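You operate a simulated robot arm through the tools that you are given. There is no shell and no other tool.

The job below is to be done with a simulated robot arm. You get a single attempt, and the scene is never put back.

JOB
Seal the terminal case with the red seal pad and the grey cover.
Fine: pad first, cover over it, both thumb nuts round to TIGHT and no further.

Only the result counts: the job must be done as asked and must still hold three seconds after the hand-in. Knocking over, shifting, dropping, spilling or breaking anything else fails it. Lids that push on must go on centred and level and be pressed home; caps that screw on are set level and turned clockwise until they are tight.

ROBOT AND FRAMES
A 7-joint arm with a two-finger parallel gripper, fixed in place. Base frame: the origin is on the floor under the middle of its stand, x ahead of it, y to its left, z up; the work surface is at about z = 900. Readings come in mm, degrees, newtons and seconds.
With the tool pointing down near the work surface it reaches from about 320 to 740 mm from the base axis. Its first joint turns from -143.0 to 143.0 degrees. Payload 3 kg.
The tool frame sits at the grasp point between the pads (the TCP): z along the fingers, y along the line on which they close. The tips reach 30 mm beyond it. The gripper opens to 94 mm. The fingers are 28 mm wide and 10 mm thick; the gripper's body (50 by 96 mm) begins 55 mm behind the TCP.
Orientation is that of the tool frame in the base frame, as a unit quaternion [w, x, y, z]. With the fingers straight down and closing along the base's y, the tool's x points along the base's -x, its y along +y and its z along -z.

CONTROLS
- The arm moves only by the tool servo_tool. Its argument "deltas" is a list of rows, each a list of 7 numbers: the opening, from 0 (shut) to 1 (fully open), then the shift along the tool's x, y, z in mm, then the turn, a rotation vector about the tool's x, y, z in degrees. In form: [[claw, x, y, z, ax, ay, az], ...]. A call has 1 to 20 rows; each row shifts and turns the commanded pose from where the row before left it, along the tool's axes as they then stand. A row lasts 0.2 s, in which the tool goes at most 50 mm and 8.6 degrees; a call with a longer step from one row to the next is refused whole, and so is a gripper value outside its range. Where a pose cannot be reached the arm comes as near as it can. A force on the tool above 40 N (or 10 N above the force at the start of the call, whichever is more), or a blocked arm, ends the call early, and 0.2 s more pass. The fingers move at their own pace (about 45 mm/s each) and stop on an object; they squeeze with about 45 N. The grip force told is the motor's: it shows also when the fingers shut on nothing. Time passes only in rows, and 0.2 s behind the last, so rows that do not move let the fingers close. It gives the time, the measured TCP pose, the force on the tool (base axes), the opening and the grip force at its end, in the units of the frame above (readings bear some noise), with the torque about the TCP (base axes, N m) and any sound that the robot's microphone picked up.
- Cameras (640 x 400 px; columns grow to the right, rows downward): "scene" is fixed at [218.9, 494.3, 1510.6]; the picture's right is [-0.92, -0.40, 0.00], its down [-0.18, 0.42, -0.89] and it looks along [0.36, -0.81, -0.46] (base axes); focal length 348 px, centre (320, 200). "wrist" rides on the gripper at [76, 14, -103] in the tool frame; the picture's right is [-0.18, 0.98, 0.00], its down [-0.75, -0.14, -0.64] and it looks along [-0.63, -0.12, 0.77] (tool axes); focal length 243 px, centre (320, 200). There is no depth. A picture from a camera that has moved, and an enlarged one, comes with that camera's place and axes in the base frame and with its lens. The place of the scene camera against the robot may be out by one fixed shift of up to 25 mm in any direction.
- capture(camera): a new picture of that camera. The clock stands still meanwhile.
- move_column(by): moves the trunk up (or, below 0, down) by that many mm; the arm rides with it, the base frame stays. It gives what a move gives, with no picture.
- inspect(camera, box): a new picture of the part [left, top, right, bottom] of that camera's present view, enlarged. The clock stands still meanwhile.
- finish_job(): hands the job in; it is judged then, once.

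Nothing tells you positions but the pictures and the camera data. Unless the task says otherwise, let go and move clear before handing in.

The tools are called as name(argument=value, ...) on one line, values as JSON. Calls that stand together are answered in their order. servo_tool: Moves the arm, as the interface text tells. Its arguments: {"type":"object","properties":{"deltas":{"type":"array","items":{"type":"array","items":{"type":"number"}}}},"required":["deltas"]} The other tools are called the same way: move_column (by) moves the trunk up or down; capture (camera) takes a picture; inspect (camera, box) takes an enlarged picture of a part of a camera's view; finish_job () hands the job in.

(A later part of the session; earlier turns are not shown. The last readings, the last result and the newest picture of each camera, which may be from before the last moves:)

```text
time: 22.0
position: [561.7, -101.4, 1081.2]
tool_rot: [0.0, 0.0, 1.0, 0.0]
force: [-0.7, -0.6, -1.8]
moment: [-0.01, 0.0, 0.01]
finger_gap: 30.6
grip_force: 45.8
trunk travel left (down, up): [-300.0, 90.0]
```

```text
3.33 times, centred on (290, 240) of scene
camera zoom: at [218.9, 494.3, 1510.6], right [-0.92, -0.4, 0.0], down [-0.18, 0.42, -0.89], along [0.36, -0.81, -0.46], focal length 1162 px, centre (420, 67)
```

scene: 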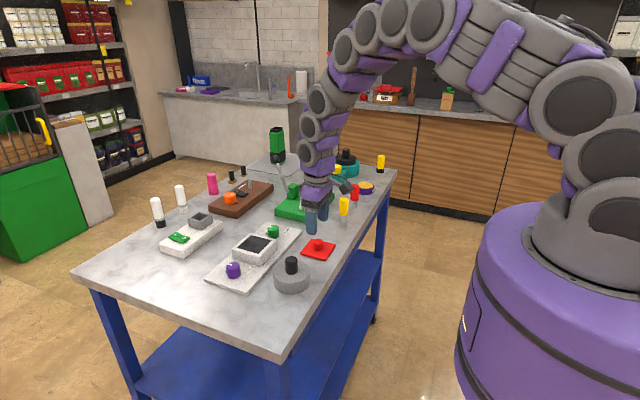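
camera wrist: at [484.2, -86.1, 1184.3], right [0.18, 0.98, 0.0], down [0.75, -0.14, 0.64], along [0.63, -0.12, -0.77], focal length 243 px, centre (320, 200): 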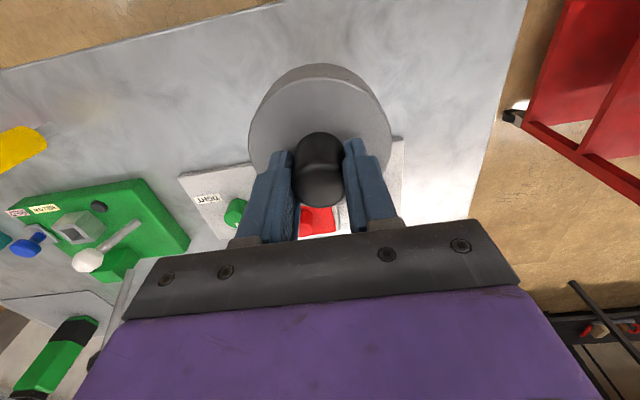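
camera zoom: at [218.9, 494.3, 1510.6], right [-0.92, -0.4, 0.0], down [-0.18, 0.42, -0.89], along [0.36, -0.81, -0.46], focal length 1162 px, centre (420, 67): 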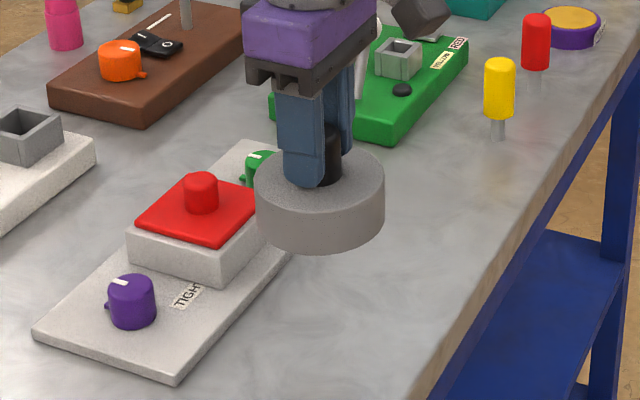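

The cover is held level with its centre on the TCP axis. I'll carry it over the case, staying above the pad's knob.

servo_tool(deltas=[[0, -13.8, -4.9, 0, 0, 0, 0], [0, -27.7, -9.8, 0, 0, 0, 0], [0, -27.7, -9.9, 0, 0, 0, 0], [0, -27.7, -9.9, 0, 0, 0, 0], [0, -27.7, -9.8, 0, 0, 0, 0], [0, -13.7, -4.9, 0, 0, 0, 0], [0, 0, 0, 0, 0, 0, 0], [0, 0, 0, 14, 0, 0, 0], [0, 0, 0, 14, 0, 0, 0], [0, 0, 0, 0, 0, 0, 0], [0, 0, 0, 0, 0, 0, 0]])

capture(camera="wrist")

inspect(camera="wrist", box=[230, 50, 410, 230])

inspect(camera="scene", box=[200, 180, 320, 280])

```text
time: 24.4
position: [700.1, -151.4, 1055.6]
tool_rot: [0.0, -0.001, 1.0, 0.0]
force: [0.8, -0.3, -0.9]
moment: [0.02, -0.02, 0.0]
finger_gap: 30.6
grip_force: 44.6
trunk travel left (down, up): [-300.0, 90.0]
```

```text
taken
camera wrist: at [622.9, -135.9, 1158.1], right [0.18, 0.98, 0.0], down [0.75, -0.14, 0.64], along [0.63, -0.12, -0.77], focal length 243 px, centre (320, 200)
```

wrist: 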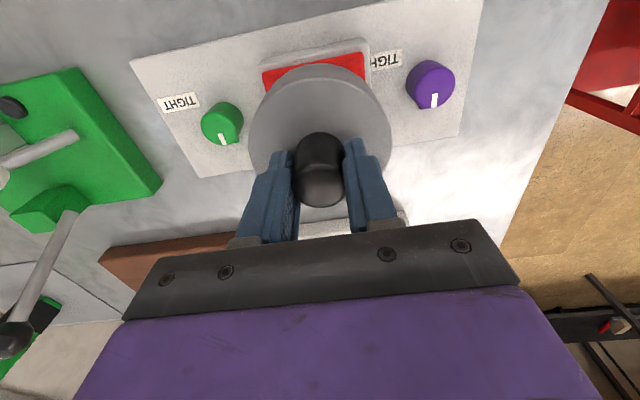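

```text
2.22 times, centred on (320, 140) of wrist
camera zoom: at [622.9, -135.9, 1158.1], right [0.18, 0.98, 0.0], down [0.75, -0.14, 0.64], along [0.63, -0.12, -0.77], focal length 539 px, centre (320, 333)
```

zoom: 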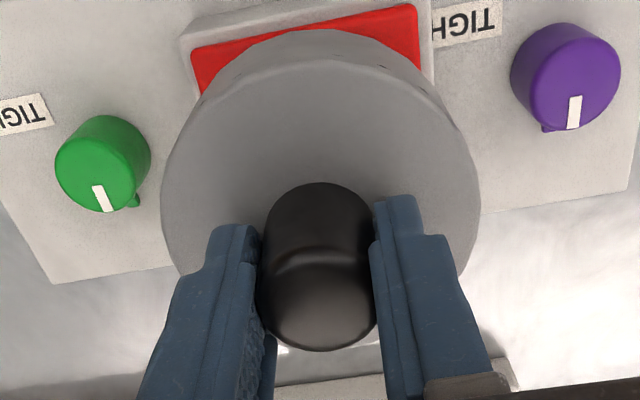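

```text
4.00 times, centred on (260, 230) of scene
camera zoom: at [218.9, 494.3, 1510.6], right [-0.92, -0.4, 0.0], down [-0.18, 0.42, -0.89], along [0.36, -0.81, -0.46], focal length 1394 px, centre (560, 80)
```

zoom: 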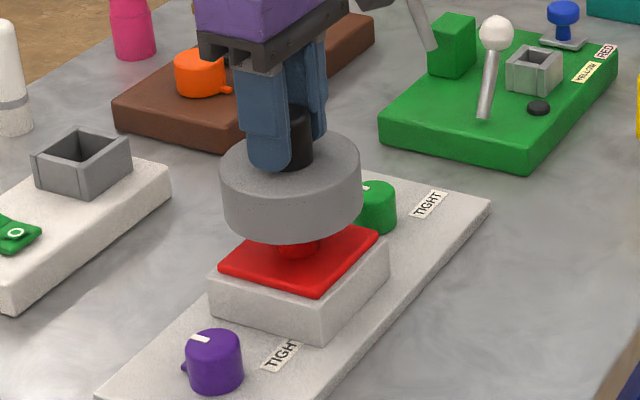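

The cover is centred over the pad to within about 0.6 mm. I'll nudge it and lower in stages, watching the force.

servo_tool(deltas=[[0, 0.4, 0.6, 8, 0, 0, 0], [0, 0, 0, 0, 0, 0, 0]])

servo_tool(deltas=[[0, 0, 0, 3, 0, 0, 0], [0, 0, 0, 3, 0, 0, 0], [0, 0, 0, 0, 0, 0, 0]])

servo_tool(deltas=[[0, 0, 0, 3, 0, 0, 0], [0, 0, 0, 3, 0, 0, 0], [0, 0, 0, 0, 0, 0, 0]])

capture(camera="wrist")

```text
time: 25.0
position: [699.0, -150.1, 1047.8]
tool_rot: [0.0, 0.0, 1.0, 0.0]
force: [0.1, 0.3, -0.8]
moment: [0.01, 0.0, -0.02]
finger_gap: 30.6
grip_force: 44.6
trunk travel left (down, up): [-300.0, 90.0]
```

```text
time: 25.8
position: [698.9, -150.0, 1041.4]
tool_rot: [0.0, 0.001, 1.0, 0.0]
force: [-0.3, 0.3, -1.0]
moment: [0.0, 0.02, 0.03]
finger_gap: 30.8
grip_force: 44.6
trunk travel left (down, up): [-300.0, 90.0]
```

```text
time: 26.6
position: [699.6, -149.7, 1034.7]
tool_rot: [0.0, 0.0, 1.0, 0.0]
force: [1.4, 0.5, -1.1]
moment: [-0.01, 0.03, -0.03]
finger_gap: 30.5
grip_force: 44.7
trunk travel left (down, up): [-300.0, 90.0]
```

```text
taken
camera wrist: at [622.7, -134.8, 1138.0], right [0.18, 0.98, 0.0], down [0.75, -0.14, 0.64], along [0.63, -0.12, -0.77], focal length 243 px, centre (320, 200)
```

wrist: 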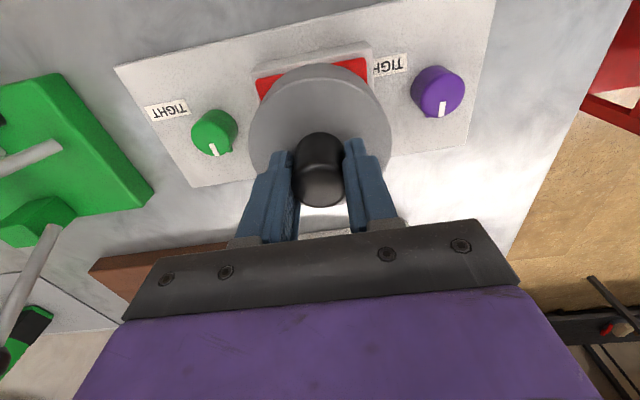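

There is no contact although the cover's bottom is below the pad's knob top, so the cover is hollow as expected. I'll continue down.

servo_tool(deltas=[[0, 0, -0.4, 4, 0, 0, 0], [0, 0, 0, 4, 0, 0, 0], [0, 0, 0, 3, 0, 0, 0], [0, 0, 0, 0, 0, 0, 0]])

servo_tool(deltas=[[0, 0, 0, 2, 0, 0, 0], [0, 0, 0, 0, 0, 0, 0]])

servo_tool(deltas=[[0, 0, 0, 1, 0, 0, 0], [0, 0, 0, 0, 0, 0, 0]])

capture(camera="wrist")

```text
time: 27.6
position: [698.6, -151.6, 1023.8]
tool_rot: [0.0, 0.0, 1.0, 0.0]
force: [0.7, -0.4, -1.0]
moment: [0.02, -0.02, 0.05]
finger_gap: 30.5
grip_force: 45.3
trunk travel left (down, up): [-300.0, 90.0]
```

```text
time: 28.2
position: [699.2, -150.5, 1023.0]
tool_rot: [0.001, 0.0, 1.0, 0.0]
force: [0.0, -1.2, 6.4]
moment: [-0.03, 0.1, 0.0]
finger_gap: 31.0
grip_force: 45.3
trunk travel left (down, up): [-300.0, 90.0]
```

```text
time: 28.8
position: [698.5, -149.4, 1022.9]
tool_rot: [0.002, 0.0, 1.0, 0.0]
force: [0.4, 0.3, 15.9]
moment: [-0.05, 0.23, 0.02]
finger_gap: 30.4
grip_force: 45.2
trunk travel left (down, up): [-300.0, 90.0]
```

```text
taken
camera wrist: at [622.0, -134.8, 1125.5], right [0.18, 0.98, 0.0], down [0.75, -0.14, 0.64], along [0.63, -0.12, -0.76], focal length 243 px, centre (320, 200)
```

wrist: 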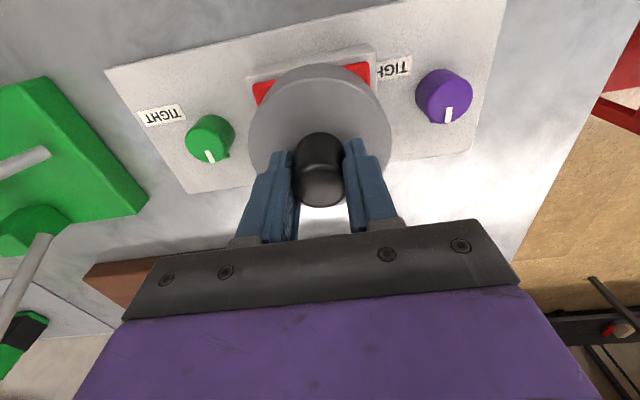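

I have contact with the cover bottom near the pad's surface. I'll check from the scene camera whether the rim sits on the pad.

inspect(camera="scene", box=[210, 200, 300, 275])

inspect(camera="wrist", box=[230, 40, 410, 220])

```text
5.33 times, centred on (255, 238) of scene
camera zoom: at [218.9, 494.3, 1510.6], right [-0.92, -0.4, 0.0], down [-0.18, 0.42, -0.89], along [0.36, -0.81, -0.46], focal length 1858 px, centre (667, 0)
```

zoom: 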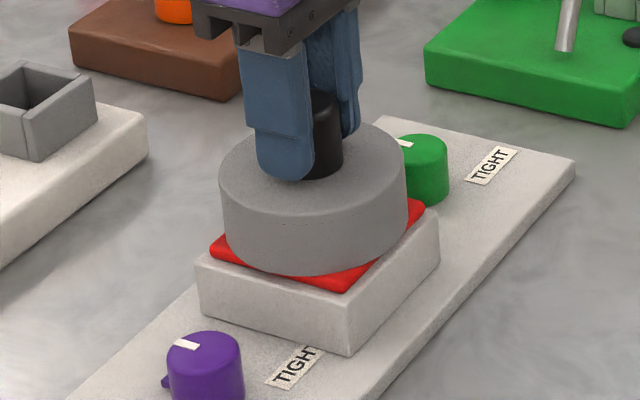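

```text
2.22 times, centred on (320, 130) of wrist
camera zoom: at [622.0, -134.8, 1125.5], right [0.18, 0.98, 0.0], down [0.75, -0.14, 0.64], along [0.63, -0.12, -0.76], focal length 539 px, centre (320, 356)
```

zoom: 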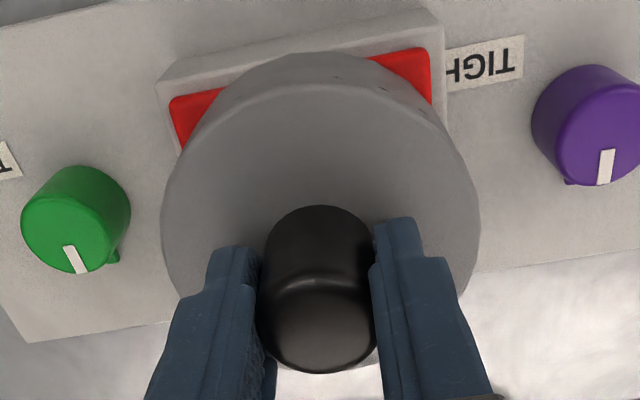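

The cover's rim sits on the red pad, level and centred. I'll press a little more firmly to seat it, then ease off and release.

servo_tool(deltas=[[0, 0, 0, 1, 0, 0, 0], [0, 0, 0, 0, 0, 0, 0]])

servo_tool(deltas=[[0, 0, 0, 0.8, 0, 0, 0], [0, 0, 0, 0, 0, 0, 0]])

```text
time: 29.4
position: [698.8, -150.5, 1024.2]
tool_rot: [0.002, 0.0, 1.0, 0.0]
force: [3.0, -1.8, 28.5]
moment: [0.0, 0.19, -0.01]
finger_gap: 30.6
grip_force: 45.2
trunk travel left (down, up): [-300.0, 90.0]
```

```text
time: 30.0
position: [697.6, -149.3, 1021.1]
tool_rot: [0.002, 0.0, 1.0, 0.0]
force: [4.5, -0.2, 31.9]
moment: [-0.03, -0.17, 0.02]
finger_gap: 30.5
grip_force: 45.0
trunk travel left (down, up): [-300.0, 90.0]
```

It was pressed with about 32 N with no give, so it is fully seated. I'll ease off and let go.

servo_tool(deltas=[[0, 0, 0, -1.5, 0, 0, 0], [0, 0, 0, -0.8, 0, 0, 0], [0, 0, 0, 0, 0, 0, 0]])

servo_tool(deltas=[[0.5, 0, 0, 0, 0, 0, 0], [0.5, 0, 0, 0, 0, 0, 0], [0.5, 0, 0, 0, 0, 0, 0]])

capture(camera="wrist")

```text
time: 30.8
position: [698.6, -149.3, 1020.7]
tool_rot: [0.0, -0.001, 1.0, 0.0]
force: [2.7, 1.1, 13.6]
moment: [-0.02, -0.41, 0.01]
finger_gap: 30.6
grip_force: 44.5
trunk travel left (down, up): [-300.0, 90.0]
```

```text
time: 31.6
position: [698.3, -151.2, 1021.6]
tool_rot: [0.0, 0.0, 1.0, -0.001]
force: [1.2, -0.3, 0.6]
moment: [-0.05, 0.0, -0.01]
finger_gap: 46.6
grip_force: 0.1
trunk travel left (down, up): [-300.0, 90.0]
```

```text
taken
camera wrist: at [622.2, -135.7, 1123.9], right [0.18, 0.98, 0.0], down [0.75, -0.14, 0.64], along [0.63, -0.12, -0.77], focal length 243 px, centre (320, 200)
```

wrist: 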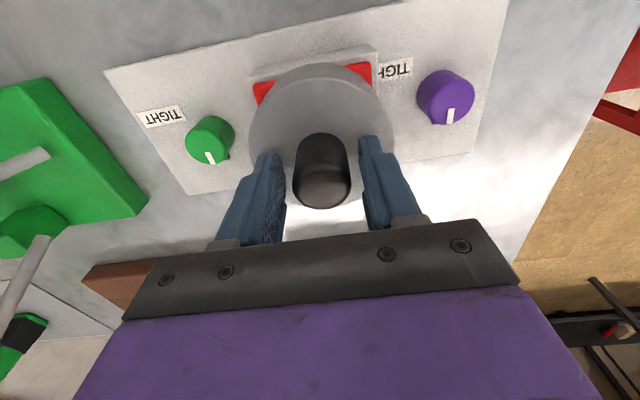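

The cover is released. I'll rise and back off to check its seating.

servo_tool(deltas=[[0.6, 0, 0, -8, 0, 0, 0], [0.6, 0, 0, -25, 0, 0, 0], [0.6, 0, 0, -30, 0, 0, 0], [0.6, 25, 0, -35, 0, 0, 0], [0.8, 40, 0, -15, 0, 0, 0], [1, 35, 0, 0, 0, 0, 0], [1, 0, 0, 0, 0, 0, 0], [1, 0, 0, 0, 0, 0, 0]])

capture(camera="wrist")

inspect(camera="wrist", box=[240, 100, 400, 200])

inspect(camera="scene", box=[210, 200, 300, 275])

```text
time: 33.4
position: [598.8, -150.6, 1135.4]
tool_rot: [0.0, 0.0, 1.0, 0.0]
force: [0.2, 0.6, 0.6]
moment: [0.0, 0.03, 0.01]
finger_gap: 94.0
grip_force: 0.0
trunk travel left (down, up): [-300.0, 90.0]
```

```text
taken
camera wrist: at [521.4, -135.7, 1238.3], right [0.18, 0.98, 0.0], down [0.75, -0.14, 0.64], along [0.63, -0.12, -0.77], focal length 243 px, centre (320, 200)
```

wrist: 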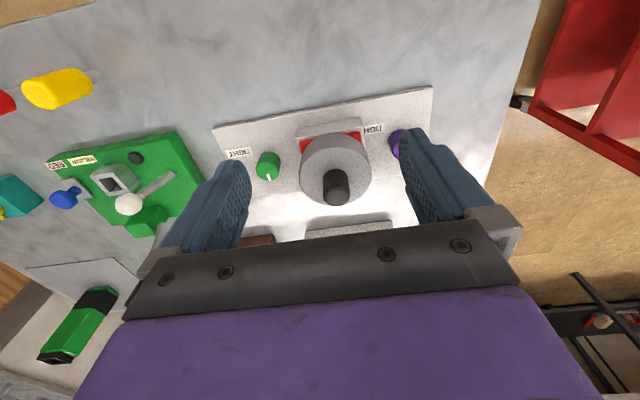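

```text
4.00 times, centred on (320, 150) of wrist
camera zoom: at [521.4, -135.7, 1238.3], right [0.18, 0.98, 0.0], down [0.75, -0.14, 0.64], along [0.63, -0.12, -0.77], focal length 970 px, centre (320, 400)
```

zoom: 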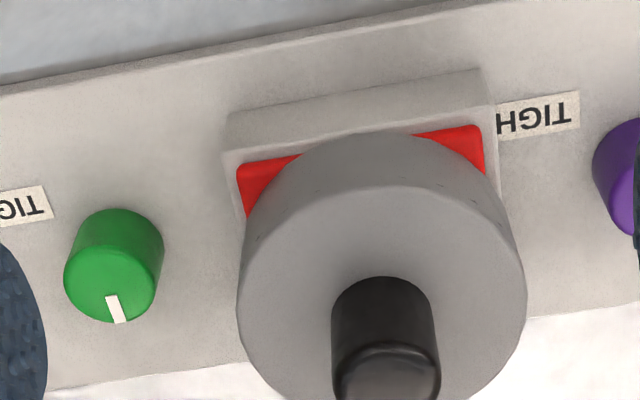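

```text
5.33 times, centred on (255, 238) of scene
camera zoom: at [218.9, 494.3, 1510.6], right [-0.92, -0.4, 0.0], down [-0.18, 0.42, -0.89], along [0.36, -0.81, -0.46], focal length 1858 px, centre (667, 0)
```

zoom: 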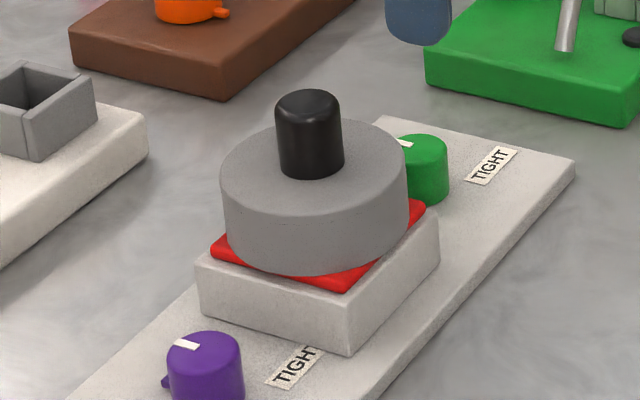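

Cover and pad are well seated, level and centred. Next are the nuts, starting with purple, so I'll move above it for a precise look.

servo_tool(deltas=[[0.7, 0, 35, 0, 0, 0, 0], [0.7, 0, 35, 0, 0, 0, 0], [0.7, -25, 30, 0, 0, 0, 0], [0.7, -35, 0, 20, 0, 0, 0], [0.7, -38, 0, 25, 0, 0, 0], [0.7, 0, 0, 30, 0, 0, 0], [0.7, 0, 0, 0, 0, 0, 0], [0.7, 0, 0, 0, 0, 0, 0]])

capture(camera="wrist")

inspect(camera="wrist", box=[240, 60, 400, 180])

```text
time: 35.2
position: [698.5, -47.9, 1061.5]
tool_rot: [0.0, 0.0, 1.0, 0.0]
force: [0.3, 0.0, 0.3]
moment: [-0.03, 0.01, 0.01]
finger_gap: 65.8
grip_force: 0.0
trunk travel left (down, up): [-300.0, 90.0]
```

```text
taken
camera wrist: at [621.2, -32.4, 1162.2], right [0.18, 0.98, 0.0], down [0.75, -0.14, 0.64], along [0.63, -0.12, -0.77], focal length 243 px, centre (320, 200)
```

wrist: 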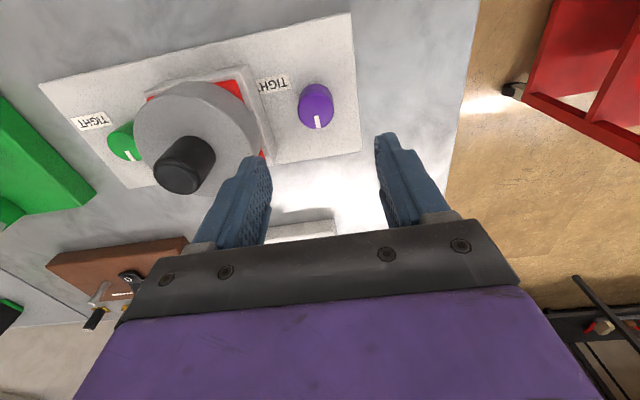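

```text
3.33 times, centred on (320, 120) of wrist
camera zoom: at [621.2, -32.4, 1162.2], right [0.18, 0.98, 0.0], down [0.75, -0.14, 0.64], along [0.63, -0.12, -0.77], focal length 809 px, centre (320, 467)
```

zoom: 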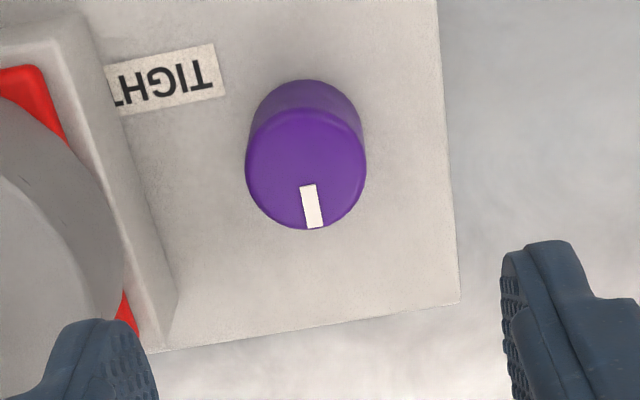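

The purple nut's centre is (698.3,-50.5) and 33 mm across. Its mark points along +x, and the TIGHT label lies about 119–120° clockwise. I'll centre on it and descend.

servo_tool(deltas=[[0.65, -0.5, -4.6, 10, 0, 0, 0], [0.65, 0, 0, 30, 0, 0, 0], [0.65, 0, 0, 30, 0, 0, 0], [0.65, 0, 0, 20, 0, 0, 0], [0.65, 0, 0, 8, 0, 0, 0], [0.65, 0, 0, 0, 0, 0, 0], [0.65, 0, 0, 0, 0, 0, 0]])

capture(camera="wrist")

inspect(camera="scene", box=[190, 200, 300, 290])

```text
time: 36.8
position: [697.0, -54.6, 963.0]
tool_rot: [0.0, -0.001, 1.0, 0.001]
force: [0.4, -0.5, 0.1]
moment: [0.0, 0.0, 0.0]
finger_gap: 61.1
grip_force: 0.1
trunk travel left (down, up): [-300.0, 90.0]
```

```text
taken
camera wrist: at [620.6, -38.7, 1064.5], right [0.18, 0.98, 0.0], down [0.75, -0.14, 0.64], along [0.63, -0.12, -0.77], focal length 243 px, centre (320, 200)
```

wrist: 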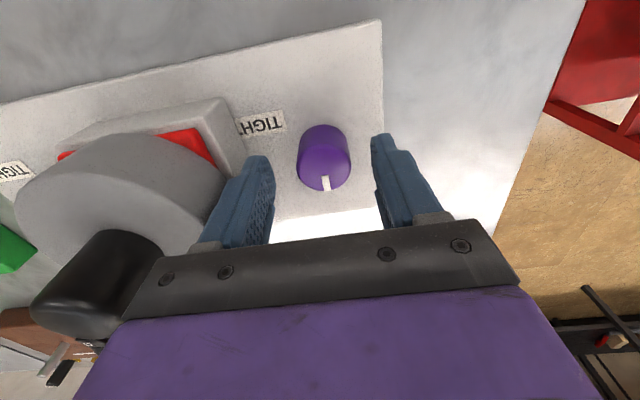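

```text
4.44 times, centred on (245, 245) of scene
camera zoom: at [218.9, 494.3, 1510.6], right [-0.92, -0.4, 0.0], down [-0.18, 0.42, -0.89], along [0.36, -0.81, -0.46], focal length 1549 px, centre (653, 0)
```

zoom: 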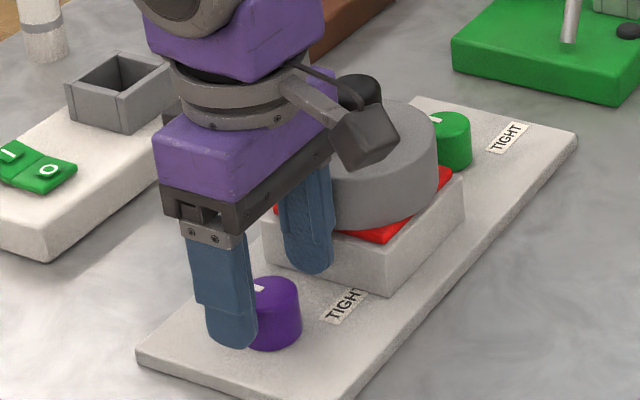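

inspect(camera="wrist", box=[240, 100, 400, 220])

```text
3.33 times, centred on (320, 160) of wrist
camera zoom: at [620.6, -38.7, 1064.5], right [0.18, 0.98, 0.0], down [0.75, -0.14, 0.64], along [0.63, -0.12, -0.77], focal length 809 px, centre (320, 333)
```

zoom: 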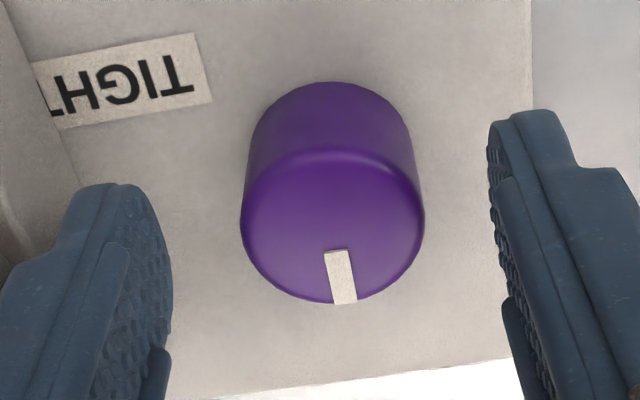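

I'm nearly centred, so I'll correct by (+1.2,+1.5) mm, descend 16 mm and close on the purple nut.

servo_tool(deltas=[[0.65, -1.2, 1.5, 6, 0, 0, 0], [0.65, 0, 0, 6, 0, 0, 0], [0.65, 0, 0, 4, 0, 0, 0], [0.65, 0, 0, 0, 0, 0, 0]])

capture(camera="wrist")

```text
time: 37.8
position: [697.5, -52.6, 945.9]
tool_rot: [0.0, 0.0, 1.0, 0.0]
force: [0.6, 0.2, -0.6]
moment: [-0.02, -0.03, 0.0]
finger_gap: 61.1
grip_force: 0.0
trunk travel left (down, up): [-300.0, 90.0]
```

```text
taken
camera wrist: at [621.5, -37.3, 1048.5], right [0.18, 0.98, 0.0], down [0.75, -0.14, 0.64], along [0.63, -0.12, -0.77], focal length 243 px, centre (320, 200)
```

wrist: 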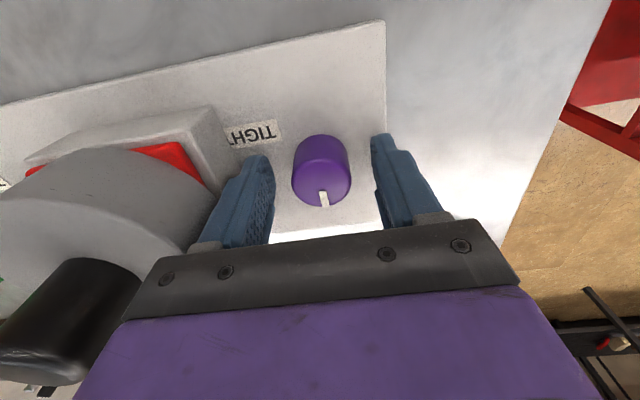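

I'm centred on the nut. Before gripping I'll test whether the wrist can turn the full 120° clockwise with the fingers still open and clear of the nut.

servo_tool(deltas=[[0.65, 0, 0, 0, 0, 0, 8], [0.65, 0, 0, 0, 0, 0, 8], [0.65, 0, 0, 0, 0, 0, 8], [0.65, 0, 0, 0, 0, 0, 8], [0.65, 0, 0, 0, 0, 0, 8], [0.65, 0, 0, 0, 0, 0, 8], [0.65, 0, 0, 0, 0, 0, 8], [0.65, 0, 0, 0, 0, 0, 8], [0.65, 0, 0, 0, 0, 0, 8], [0.65, 0, 0, 0, 0, 0, 8], [0.65, 0, 0, 0, 0, 0, 8], [0.65, 0, 0, 0, 0, 0, 8], [0.65, 0, 0, 0, 0, 0, 8], [0.65, 0, 0, 0, 0, 0, 8], [0.65, 0, 0, 0, 0, 0, 8], [0.65, 0, 0, 0, 0, 0, 0], [0.65, 0, 0, 0, 0, 0, 0]])

capture(camera="wrist")

capture(camera="scene")

```text
time: 41.4
position: [698.0, -53.3, 946.0]
tool_rot: [0.001, 0.866, 0.5, 0.001]
force: [0.6, -1.1, 0.4]
moment: [-0.02, -0.02, -0.03]
finger_gap: 61.2
grip_force: 0.0
trunk travel left (down, up): [-300.0, 90.0]
```

```text
taken
camera wrist: at [748.3, 7.3, 1048.2], right [0.76, -0.65, 0.0], down [-0.5, -0.58, 0.64], along [-0.42, -0.49, -0.77], focal length 243 px, centre (320, 200)
```

wrist: 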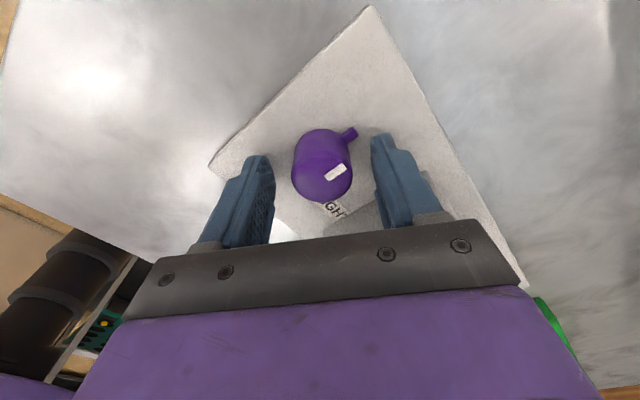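

```text
taken
```

scene: 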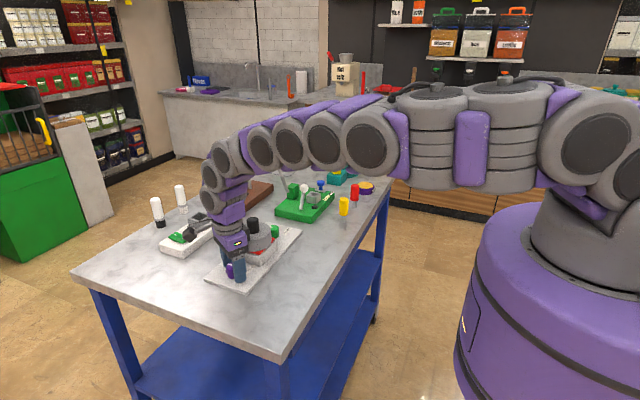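

The full 120° is reachable. I'll turn back to the start yaw and recheck the centring.

servo_tool(deltas=[[0.65, 0, 0, 0, 0, 0, -8], [0.65, 0, 0, 0, 0, 0, -8], [0.65, 0, 0, 0, 0, 0, -8], [0.65, 0, 0, 0, 0, 0, -8], [0.65, 0, 0, 0, 0, 0, -8], [0.65, 0, 0, 0, 0, 0, -8], [0.65, 0, 0, 0, 0, 0, -8], [0.65, 0, 0, 0, 0, 0, -8], [0.65, 0, 0, 0, 0, 0, -8], [0.65, 0, 0, 0, 0, 0, -8], [0.65, 0, 0, 0, 0, 0, -8], [0.65, 0, 0, 0, 0, 0, -8], [0.65, 0, 0, 0, 0, 0, -8], [0.65, 0, 0, 0, 0, 0, -8], [0.65, 0, 0, 0, 0, 0, -8], [0.65, 0, 0, 0, 0, 0, 0], [0.65, 0, 0, 0, 0, 0, 0]])

inspect(camera="wrist", box=[240, 100, 400, 220])

```text
time: 45.0
position: [698.6, -52.8, 946.0]
tool_rot: [0.0, 0.0, 1.0, 0.0]
force: [-0.5, 0.1, -0.3]
moment: [-0.02, 0.02, 0.0]
finger_gap: 61.2
grip_force: 0.1
trunk travel left (down, up): [-300.0, 90.0]
```

```text
3.33 times, centred on (320, 160) of wrist
camera zoom: at [622.1, -37.8, 1048.1], right [0.18, 0.98, 0.0], down [0.75, -0.14, 0.64], along [0.63, -0.12, -0.77], focal length 809 px, centre (320, 333)
```

zoom: 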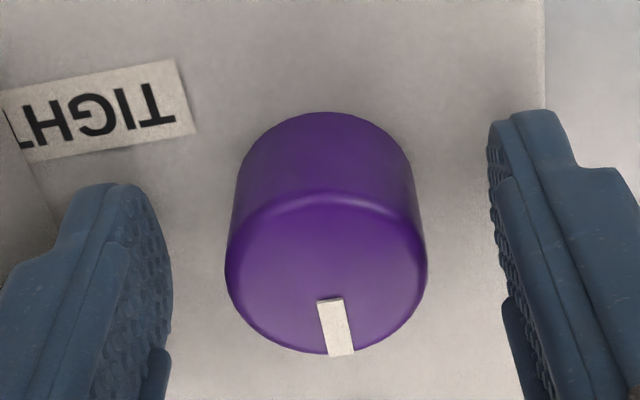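

I'm centred within 0.7 mm, so I'll close on the purple nut now.

servo_tool(deltas=[[0.65, 0.3, 0.5, 0, 0, 0, 0], [0, 0, 0, 0, 0, 0, 0], [0, 0, 0, 0, 0, 0, 0], [0, 0, 0, 0, 0, 0, 0], [0, 0, 0, 0, 0, 0, 0]])

servo_tool(deltas=[[0, 0, 0, 0, 0, 0, 6], [0, 0, 0, 0, 0, 0, 6], [0, 0, 0, 0, 0, 0, 6], [0, 0, 0, 0, 0, 0, 0]])

inspect(camera="wrist", box=[240, 100, 400, 220])

```text
time: 46.2
position: [698.5, -52.2, 946.1]
tool_rot: [0.0, 0.0, 1.0, -0.001]
force: [1.7, 0.0, -0.7]
moment: [0.4, 0.16, -0.01]
finger_gap: 33.5
grip_force: 44.7
trunk travel left (down, up): [-300.0, 90.0]
```

```text
time: 47.2
position: [698.0, -51.3, 946.2]
tool_rot: [-0.001, 0.158, 0.987, 0.0]
force: [-2.0, 2.9, -5.9]
moment: [1.04, 0.07, 0.01]
finger_gap: 33.7
grip_force: 44.6
trunk travel left (down, up): [-300.0, 90.0]
```

```text
3.33 times, centred on (320, 160) of wrist
camera zoom: at [629.8, -13.4, 1048.2], right [0.48, 0.88, 0.0], down [0.67, -0.37, 0.64], along [0.56, -0.31, -0.77], focal length 809 px, centre (320, 333)
```

zoom: 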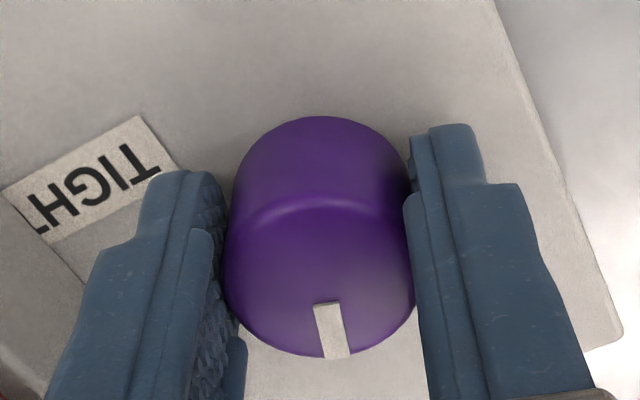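

The nut turns with the gripper. A slight downward pull of about 6 N suggests it screws down, so I'll follow it down a little and continue in steps.

servo_tool(deltas=[[0, 0, 0, 0.3, 0, 0, 6], [0, 0, 0, 0.2, 0, 0, 6], [0, 0, 0, 0.2, 0, 0, 6], [0, 0, 0, 0, 0, 0, 0]])

servo_tool(deltas=[[0, 0, 0, 0.1, 0, 0, 6], [0, 0, 0, 0.1, 0, 0, 6], [0, 0, 0, 0.1, 0, 0, 6], [0, 0, 0, 0, 0, 0, 0]])

inspect(camera="wrist", box=[240, 100, 400, 220])

```text
time: 48.2
position: [699.2, -50.4, 946.3]
tool_rot: [0.001, 0.309, 0.951, 0.0]
force: [0.1, 2.2, 0.8]
moment: [0.58, 0.03, -0.01]
finger_gap: 33.7
grip_force: 45.2
trunk travel left (down, up): [-300.0, 90.0]
```

```text
time: 49.2
position: [698.3, -49.4, 944.3]
tool_rot: [0.0, 0.454, 0.891, 0.0]
force: [7.0, 4.3, 10.7]
moment: [-0.8, 0.19, 0.02]
finger_gap: 33.6
grip_force: 44.9
trunk travel left (down, up): [-300.0, 90.0]
```

```text
3.33 times, centred on (320, 160) of wrist
camera zoom: at [665.1, 20.7, 1048.0], right [0.9, 0.43, 0.0], down [0.33, -0.69, 0.64], along [0.28, -0.58, -0.77], focal length 809 px, centre (320, 333)
```

zoom: 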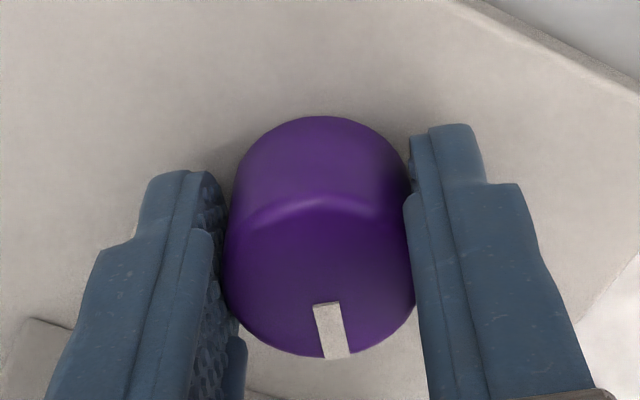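

The nut follows the tool and the torque is low. I'll relieve the small push by going up 0.6 mm and +0.5 mm along tool y, then continue.

servo_tool(deltas=[[0, 0, 0.5, -0.7, 0, 0, 0], [0, 0, 0, 0, 0, 0, 6], [0, 0, 0, 0, 0, 0, 6], [0, 0, 0, 0, 0, 0, 6], [0, 0, 0, 0, 0, 0, 0]])

servo_tool(deltas=[[0, 0, 0, 0, 0, 0, 6], [0, 0, 0, 0, 0, 0, 6], [0, 0, 0, 0, 0, 0, 6], [0, 0, 0, 0, 0, 0, 0]])

inspect(camera="wrist", box=[240, 100, 400, 220])

inspect(camera="scene", box=[190, 200, 300, 290])

```text
time: 50.4
position: [699.0, -50.1, 946.5]
tool_rot: [0.0, 0.588, 0.809, 0.0]
force: [15.4, 7.2, 11.1]
moment: [0.24, 0.53, 0.02]
finger_gap: 33.9
grip_force: 44.5
trunk travel left (down, up): [-300.0, 90.0]
```

```text
time: 51.4
position: [701.0, -50.2, 945.1]
tool_rot: [0.002, 0.706, 0.708, 0.0]
force: [14.1, 9.7, 6.7]
moment: [-0.28, 0.2, 0.01]
finger_gap: 33.8
grip_force: 44.7
trunk travel left (down, up): [-300.0, 90.0]
```

```text
3.33 times, centred on (320, 160) of wrist
camera zoom: at [713.8, 27.2, 1048.0], right [0.98, -0.18, 0.0], down [-0.14, -0.75, 0.64], along [-0.12, -0.63, -0.77], focal length 809 px, centre (320, 333)
```

zoom: 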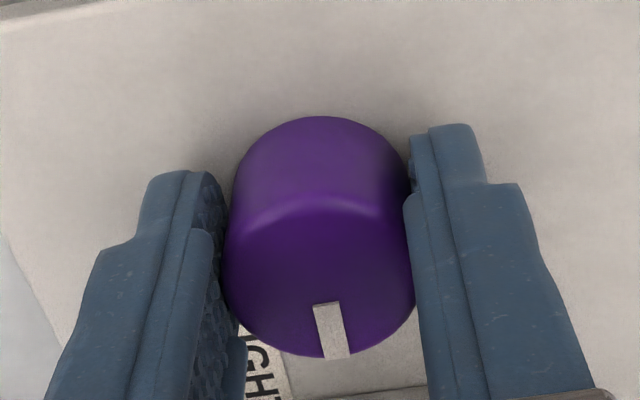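

```text
4.44 times, centred on (245, 245) of scene
camera zoom: at [218.9, 494.3, 1510.6], right [-0.92, -0.4, 0.0], down [-0.18, 0.42, -0.89], along [0.36, -0.81, -0.46], focal length 1549 px, centre (653, 0)
```

zoom: 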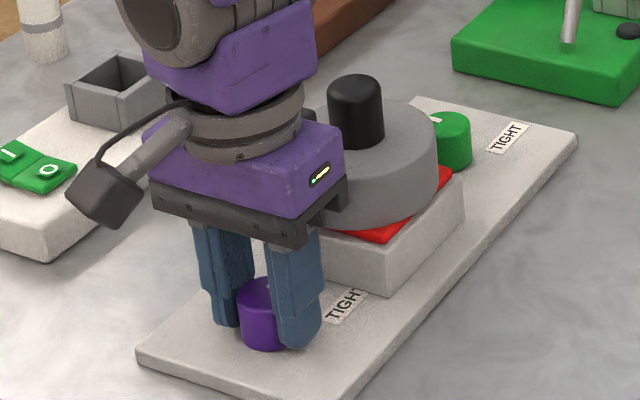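

The side force of about 17 N means the nut axis is slightly off my grip centre, so I'll shift the command to relieve it. Then I'll turn on toward TIGHT; I'm at 90° now.

servo_tool(deltas=[[0, 1.2, 1.2, -0.4, 0, 0, 0], [0, 0, 0, 0, 0, 0, 0]])

servo_tool(deltas=[[0, 0, 0, 0, 0, 0, 6], [0, 0, 0, 0, 0, 0, 6], [0, 0, 0, 0, 0, 0, 0]])

capture(camera="wrist")

inspect(camera="wrist", box=[240, 100, 400, 220])

```text
time: 52.0
position: [700.2, -50.2, 947.0]
tool_rot: [0.0, 0.707, 0.707, -0.001]
force: [7.5, 4.5, -0.7]
moment: [-0.26, -1.0, 0.02]
finger_gap: 33.7
grip_force: 45.3
trunk travel left (down, up): [-300.0, 90.0]
```

```text
time: 52.8
position: [699.9, -50.4, 945.3]
tool_rot: [0.001, 0.777, 0.629, -0.001]
force: [11.3, 3.8, -2.1]
moment: [-0.18, -0.87, 0.03]
finger_gap: 33.7
grip_force: 45.3
trunk travel left (down, up): [-300.0, 90.0]
```

```text
taken
camera wrist: at [730.0, 22.4, 1048.0], right [0.92, -0.39, 0.0], down [-0.29, -0.71, 0.64], along [-0.25, -0.59, -0.77], focal length 243 px, centre (320, 200)
```

wrist: 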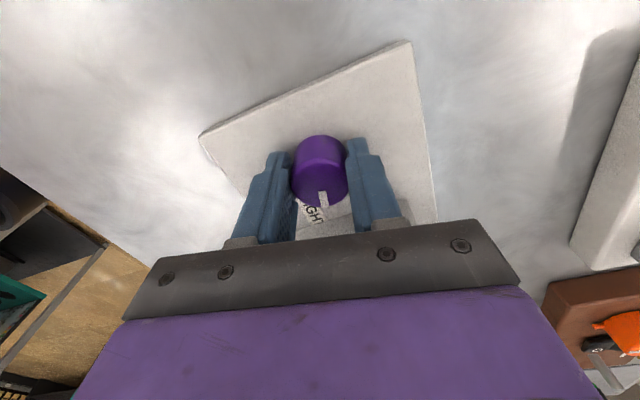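

```text
3.33 times, centred on (320, 160) of wrist
camera zoom: at [730.0, 22.4, 1048.0], right [0.92, -0.39, 0.0], down [-0.29, -0.71, 0.64], along [-0.25, -0.59, -0.77], focal length 809 px, centre (320, 333)
```

zoom: 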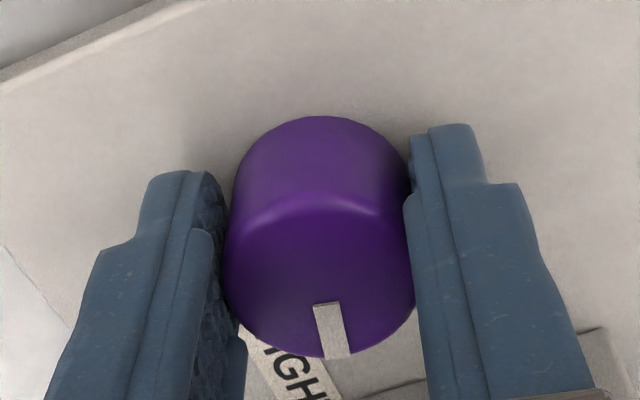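

The nut is at 102° and moving freely. I'll turn 12° more and look again.

servo_tool(deltas=[[0, 0, 0.6, 0, 0, 0, 4], [0, 0, 0, 0, 0, 0, 4], [0, 0, 0, 0, 0, 0, 4], [0, 0, 0, 0, 0, 0, 0]])

inspect(camera="wrist", box=[240, 100, 400, 220])

inspect(camera="scene", box=[200, 220, 290, 290])

```text
time: 53.8
position: [701.4, -50.5, 945.8]
tool_rot: [0.001, 0.839, 0.545, 0.0]
force: [9.4, 2.6, -2.8]
moment: [-0.27, -0.29, 0.04]
finger_gap: 33.4
grip_force: 45.0
trunk travel left (down, up): [-300.0, 90.0]
```

```text
3.33 times, centred on (320, 160) of wrist
camera zoom: at [744.7, 14.5, 1048.0], right [0.82, -0.57, 0.0], down [-0.43, -0.63, 0.64], along [-0.37, -0.53, -0.77], focal length 809 px, centre (320, 333)
```

zoom: 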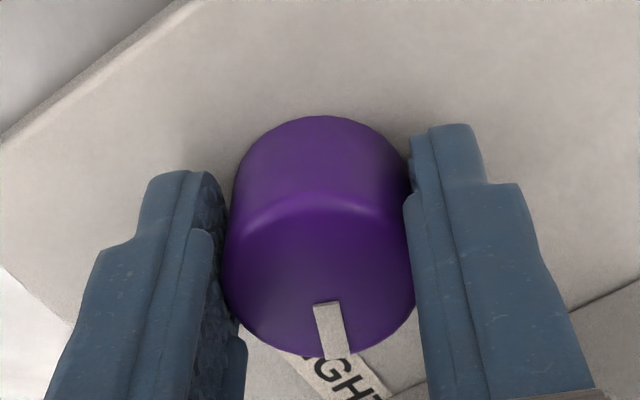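

```text
5.71 times, centred on (245, 255) of scene
camera zoom: at [218.9, 494.3, 1510.6], right [-0.92, -0.4, 0.0], down [-0.18, 0.42, -0.89], along [0.36, -0.81, -0.46], focal length 1991 px, centre (749, -114)
```

zoom: 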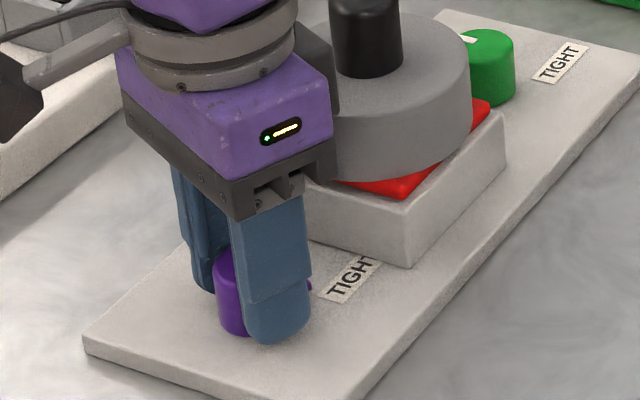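

The nut is at 114°. From the measured axis to the label centre, TIGHT is at about 120°, so I'll turn the last 6° in small steps and watch the torque.

servo_tool(deltas=[[0, 0, 0.5, 0, 0, 0, 2], [0, 0, 0, 0, 0, 0, 1], [0, 0, 0, 0, 0, 0, 0]])

servo_tool(deltas=[[0, 0, 0, 0, 0, 0, 1], [0, 0, 0, 0, 0, 0, 1], [0, 0, 0, 0, 0, 0, 0]])

inspect(camera="wrist", box=[240, 100, 400, 220])

```text
time: 54.6
position: [701.5, -50.6, 945.8]
tool_rot: [-0.001, 0.853, 0.522, -0.001]
force: [2.2, 1.8, -6.8]
moment: [-0.09, -0.65, 0.03]
finger_gap: 33.7
grip_force: 45.3
trunk travel left (down, up): [-300.0, 90.0]
```

```text
time: 55.4
position: [700.5, -50.7, 946.2]
tool_rot: [0.001, 0.862, 0.507, -0.001]
force: [1.9, 1.3, -8.4]
moment: [-0.59, -0.37, -0.01]
finger_gap: 33.6
grip_force: 45.1
trunk travel left (down, up): [-300.0, 90.0]
```

```text
3.33 times, centred on (320, 160) of wrist
camera zoom: at [750.2, 10.4, 1048.0], right [0.77, -0.64, 0.0], down [-0.49, -0.59, 0.64], along [-0.41, -0.5, -0.77], focal length 809 px, centre (320, 333)
```

zoom: 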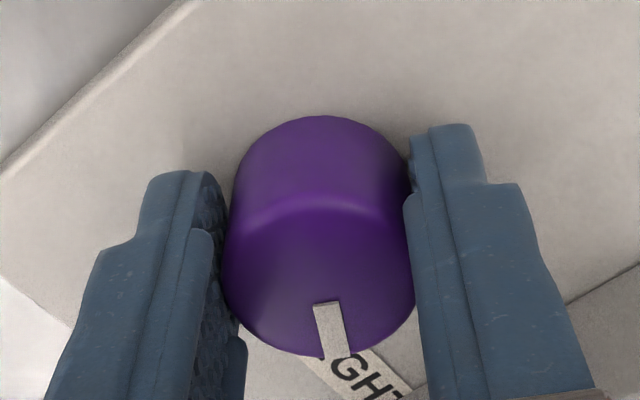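

It's at 119° with the mark lined up on the label. I'll turn one more degree, release, rise and check.

servo_tool(deltas=[[0, 0, 0, 0.4, 0, 0, 1], [0, 0, 0, 0, 0, 0, 0]])

servo_tool(deltas=[[0.6, 0, 0, 0, 0, 0, 0], [0.6, 0, 0, 0, 0, 0, 0], [0.6, 0, 0, 0, 0, 0, 0], [0.6, 0, 0, 0, 0, 0, 0]])

inspect(camera="wrist", box=[240, 100, 400, 220])

```text
time: 56.0
position: [700.5, -50.8, 946.3]
tool_rot: [0.0, 0.866, 0.5, 0.0]
force: [0.2, 1.4, 0.0]
moment: [-0.61, 1.31, -0.01]
finger_gap: 33.6
grip_force: 45.1
trunk travel left (down, up): [-300.0, 90.0]
```

```text
time: 57.0
position: [701.3, -50.1, 944.2]
tool_rot: [0.0, 0.866, 0.5, 0.0]
force: [0.7, -0.4, 0.7]
moment: [0.01, 0.02, -0.04]
finger_gap: 56.3
grip_force: 0.1
trunk travel left (down, up): [-300.0, 90.0]
```

```text
3.33 times, centred on (320, 160) of wrist
camera zoom: at [751.1, 8.9, 1048.0], right [0.76, -0.65, 0.0], down [-0.5, -0.58, 0.64], along [-0.42, -0.49, -0.77], focal length 809 px, centre (320, 333)
```

zoom: 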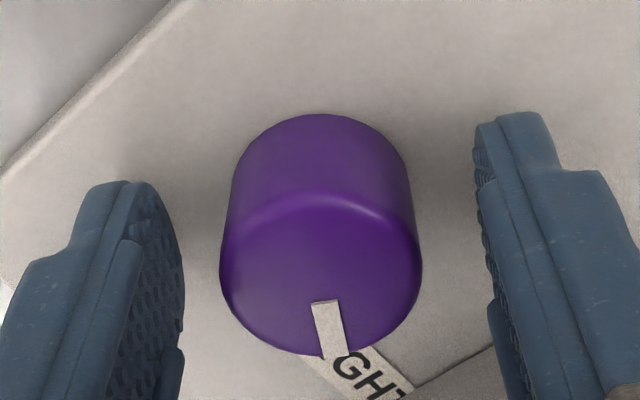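

The nut holds where I left it. I'll rise straight up and turn the wrist back while clear.

servo_tool(deltas=[[0.6, 0, 0, -10, 0, 0, 0], [0.6, 0, 0, -25, 0, 0, 0], [0.6, 0, 0, -30, 0, 0, 0], [0.6, 0, 0, -30, 0, 0, 0], [0.6, 0, 0, -20, 0, 0, -8], [0.6, 0, 0, 0, 0, 0, -8], [0.6, 0, 0, 0, 0, 0, -8], [0.6, 0, 0, 0, 0, 0, -8], [0.6, 0, 0, 0, 0, 0, -8], [0.6, 0, 0, 0, 0, 0, -8], [0.6, 0, 0, 0, 0, 0, -8], [0.6, 0, 0, 0, 0, 0, -8], [0.6, 0, 0, 0, 0, 0, -8], [0.6, 0, 0, 0, 0, 0, -8], [0.6, 0, 0, 0, 0, 0, -8], [0.6, 0, 0, 0, 0, 0, -8], [0.6, 0, 0, 0, 0, 0, -8], [0.6, 0, 0, 0, 0, 0, -8], [0.6, 0, 0, 0, 0, 0, -8], [0.6, 0, 0, 0, 0, 0, 0]])

capture(camera="wrist")

inspect(camera="wrist", box=[230, 60, 390, 160])

inspect(camera="scene", box=[200, 220, 290, 290])

```text
time: 61.2
position: [700.9, -51.3, 1061.0]
tool_rot: [0.0, -0.001, 1.0, 0.0]
force: [-0.1, -0.4, 0.5]
moment: [0.0, 0.0, -0.01]
finger_gap: 56.4
grip_force: 0.1
trunk travel left (down, up): [-300.0, 90.0]
```

```text
taken
camera wrist: at [624.3, -36.2, 1162.8], right [0.18, 0.98, 0.0], down [0.75, -0.14, 0.64], along [0.63, -0.12, -0.77], focal length 243 px, centre (320, 200)
```

wrist: 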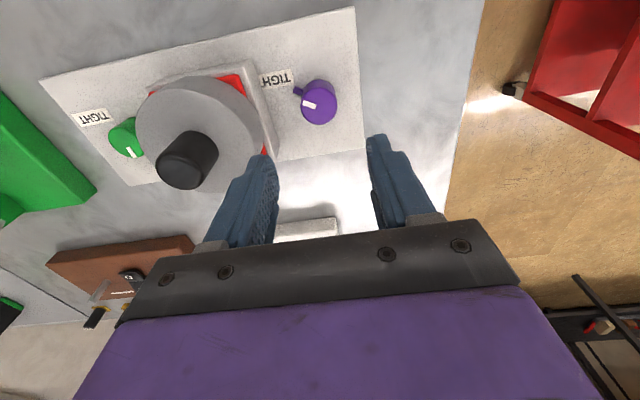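

```text
4.00 times, centred on (310, 110) of wrist
camera zoom: at [624.3, -36.2, 1162.8], right [0.18, 0.98, 0.0], down [0.75, -0.14, 0.64], along [0.63, -0.12, -0.77], focal length 970 px, centre (360, 560)
```

zoom: 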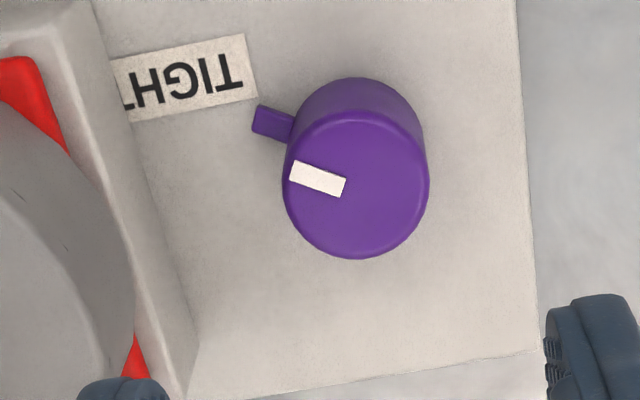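

```text
5.71 times, centred on (245, 255) of scene
camera zoom: at [218.9, 494.3, 1510.6], right [-0.92, -0.4, 0.0], down [-0.18, 0.42, -0.89], along [0.36, -0.81, -0.46], focal length 1991 px, centre (749, -114)
```

zoom: 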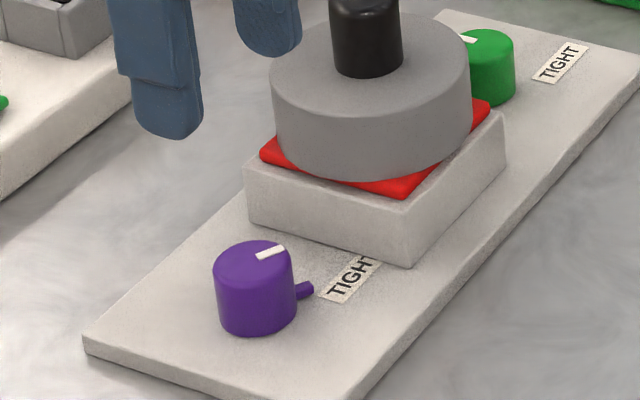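

The purple nut's mark and tab now point at TIGHT, having turned 120° from the +x start. For green I'll use a flipped yaw so the camera stays away from the cover, so I'm moving high over it and testing that rotation.

servo_tool(deltas=[[0.6, 0, 0, -30, 0, 0, 0], [0.6, 0, -30, -10, 0, 0, 0], [0.6, 0, -42, 0, 0, 0, 0], [0.6, 0, -42, 0, 0, 0, 0], [0.6, 0, -42, 0, 0, 0, 0], [0.6, 0, -40, 0, 0, 0, 0], [0.6, 0, 0, 0, 0, 0, 0], [0.6, 0, 0, 0, 0, 0, 0]])

capture(camera="wrist")

inspect(camera="wrist", box=[240, 50, 400, 170])

```text
time: 63.0
position: [700.3, -248.0, 1101.8]
tool_rot: [0.0, 0.0, 1.0, 0.0]
force: [0.1, 1.2, 1.0]
moment: [-0.04, -0.02, -0.01]
finger_gap: 56.5
grip_force: 0.0
trunk travel left (down, up): [-300.0, 90.0]
```

```text
taken
camera wrist: at [623.3, -233.0, 1204.4], right [0.18, 0.98, 0.0], down [0.75, -0.14, 0.64], along [0.63, -0.12, -0.77], focal length 243 px, centre (320, 200)
```

wrist: 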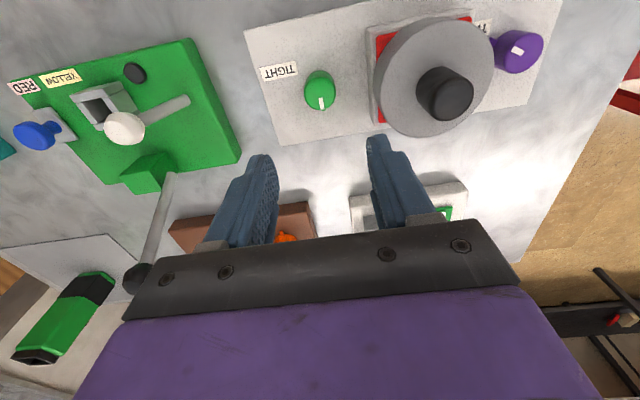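

```text
3.33 times, centred on (320, 110) of wrist
camera zoom: at [623.3, -233.0, 1204.4], right [0.18, 0.98, 0.0], down [0.75, -0.14, 0.64], along [0.63, -0.12, -0.77], focal length 809 px, centre (320, 500)
```

zoom: 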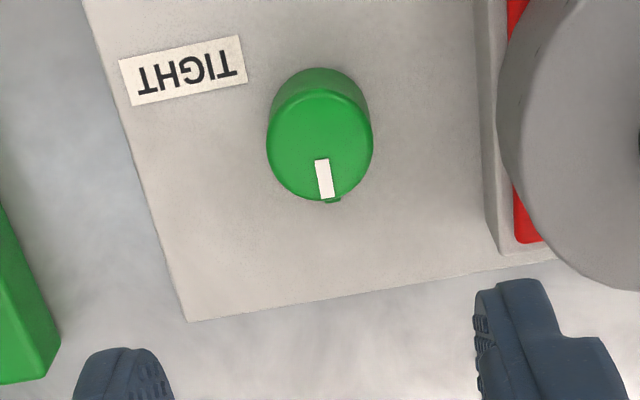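

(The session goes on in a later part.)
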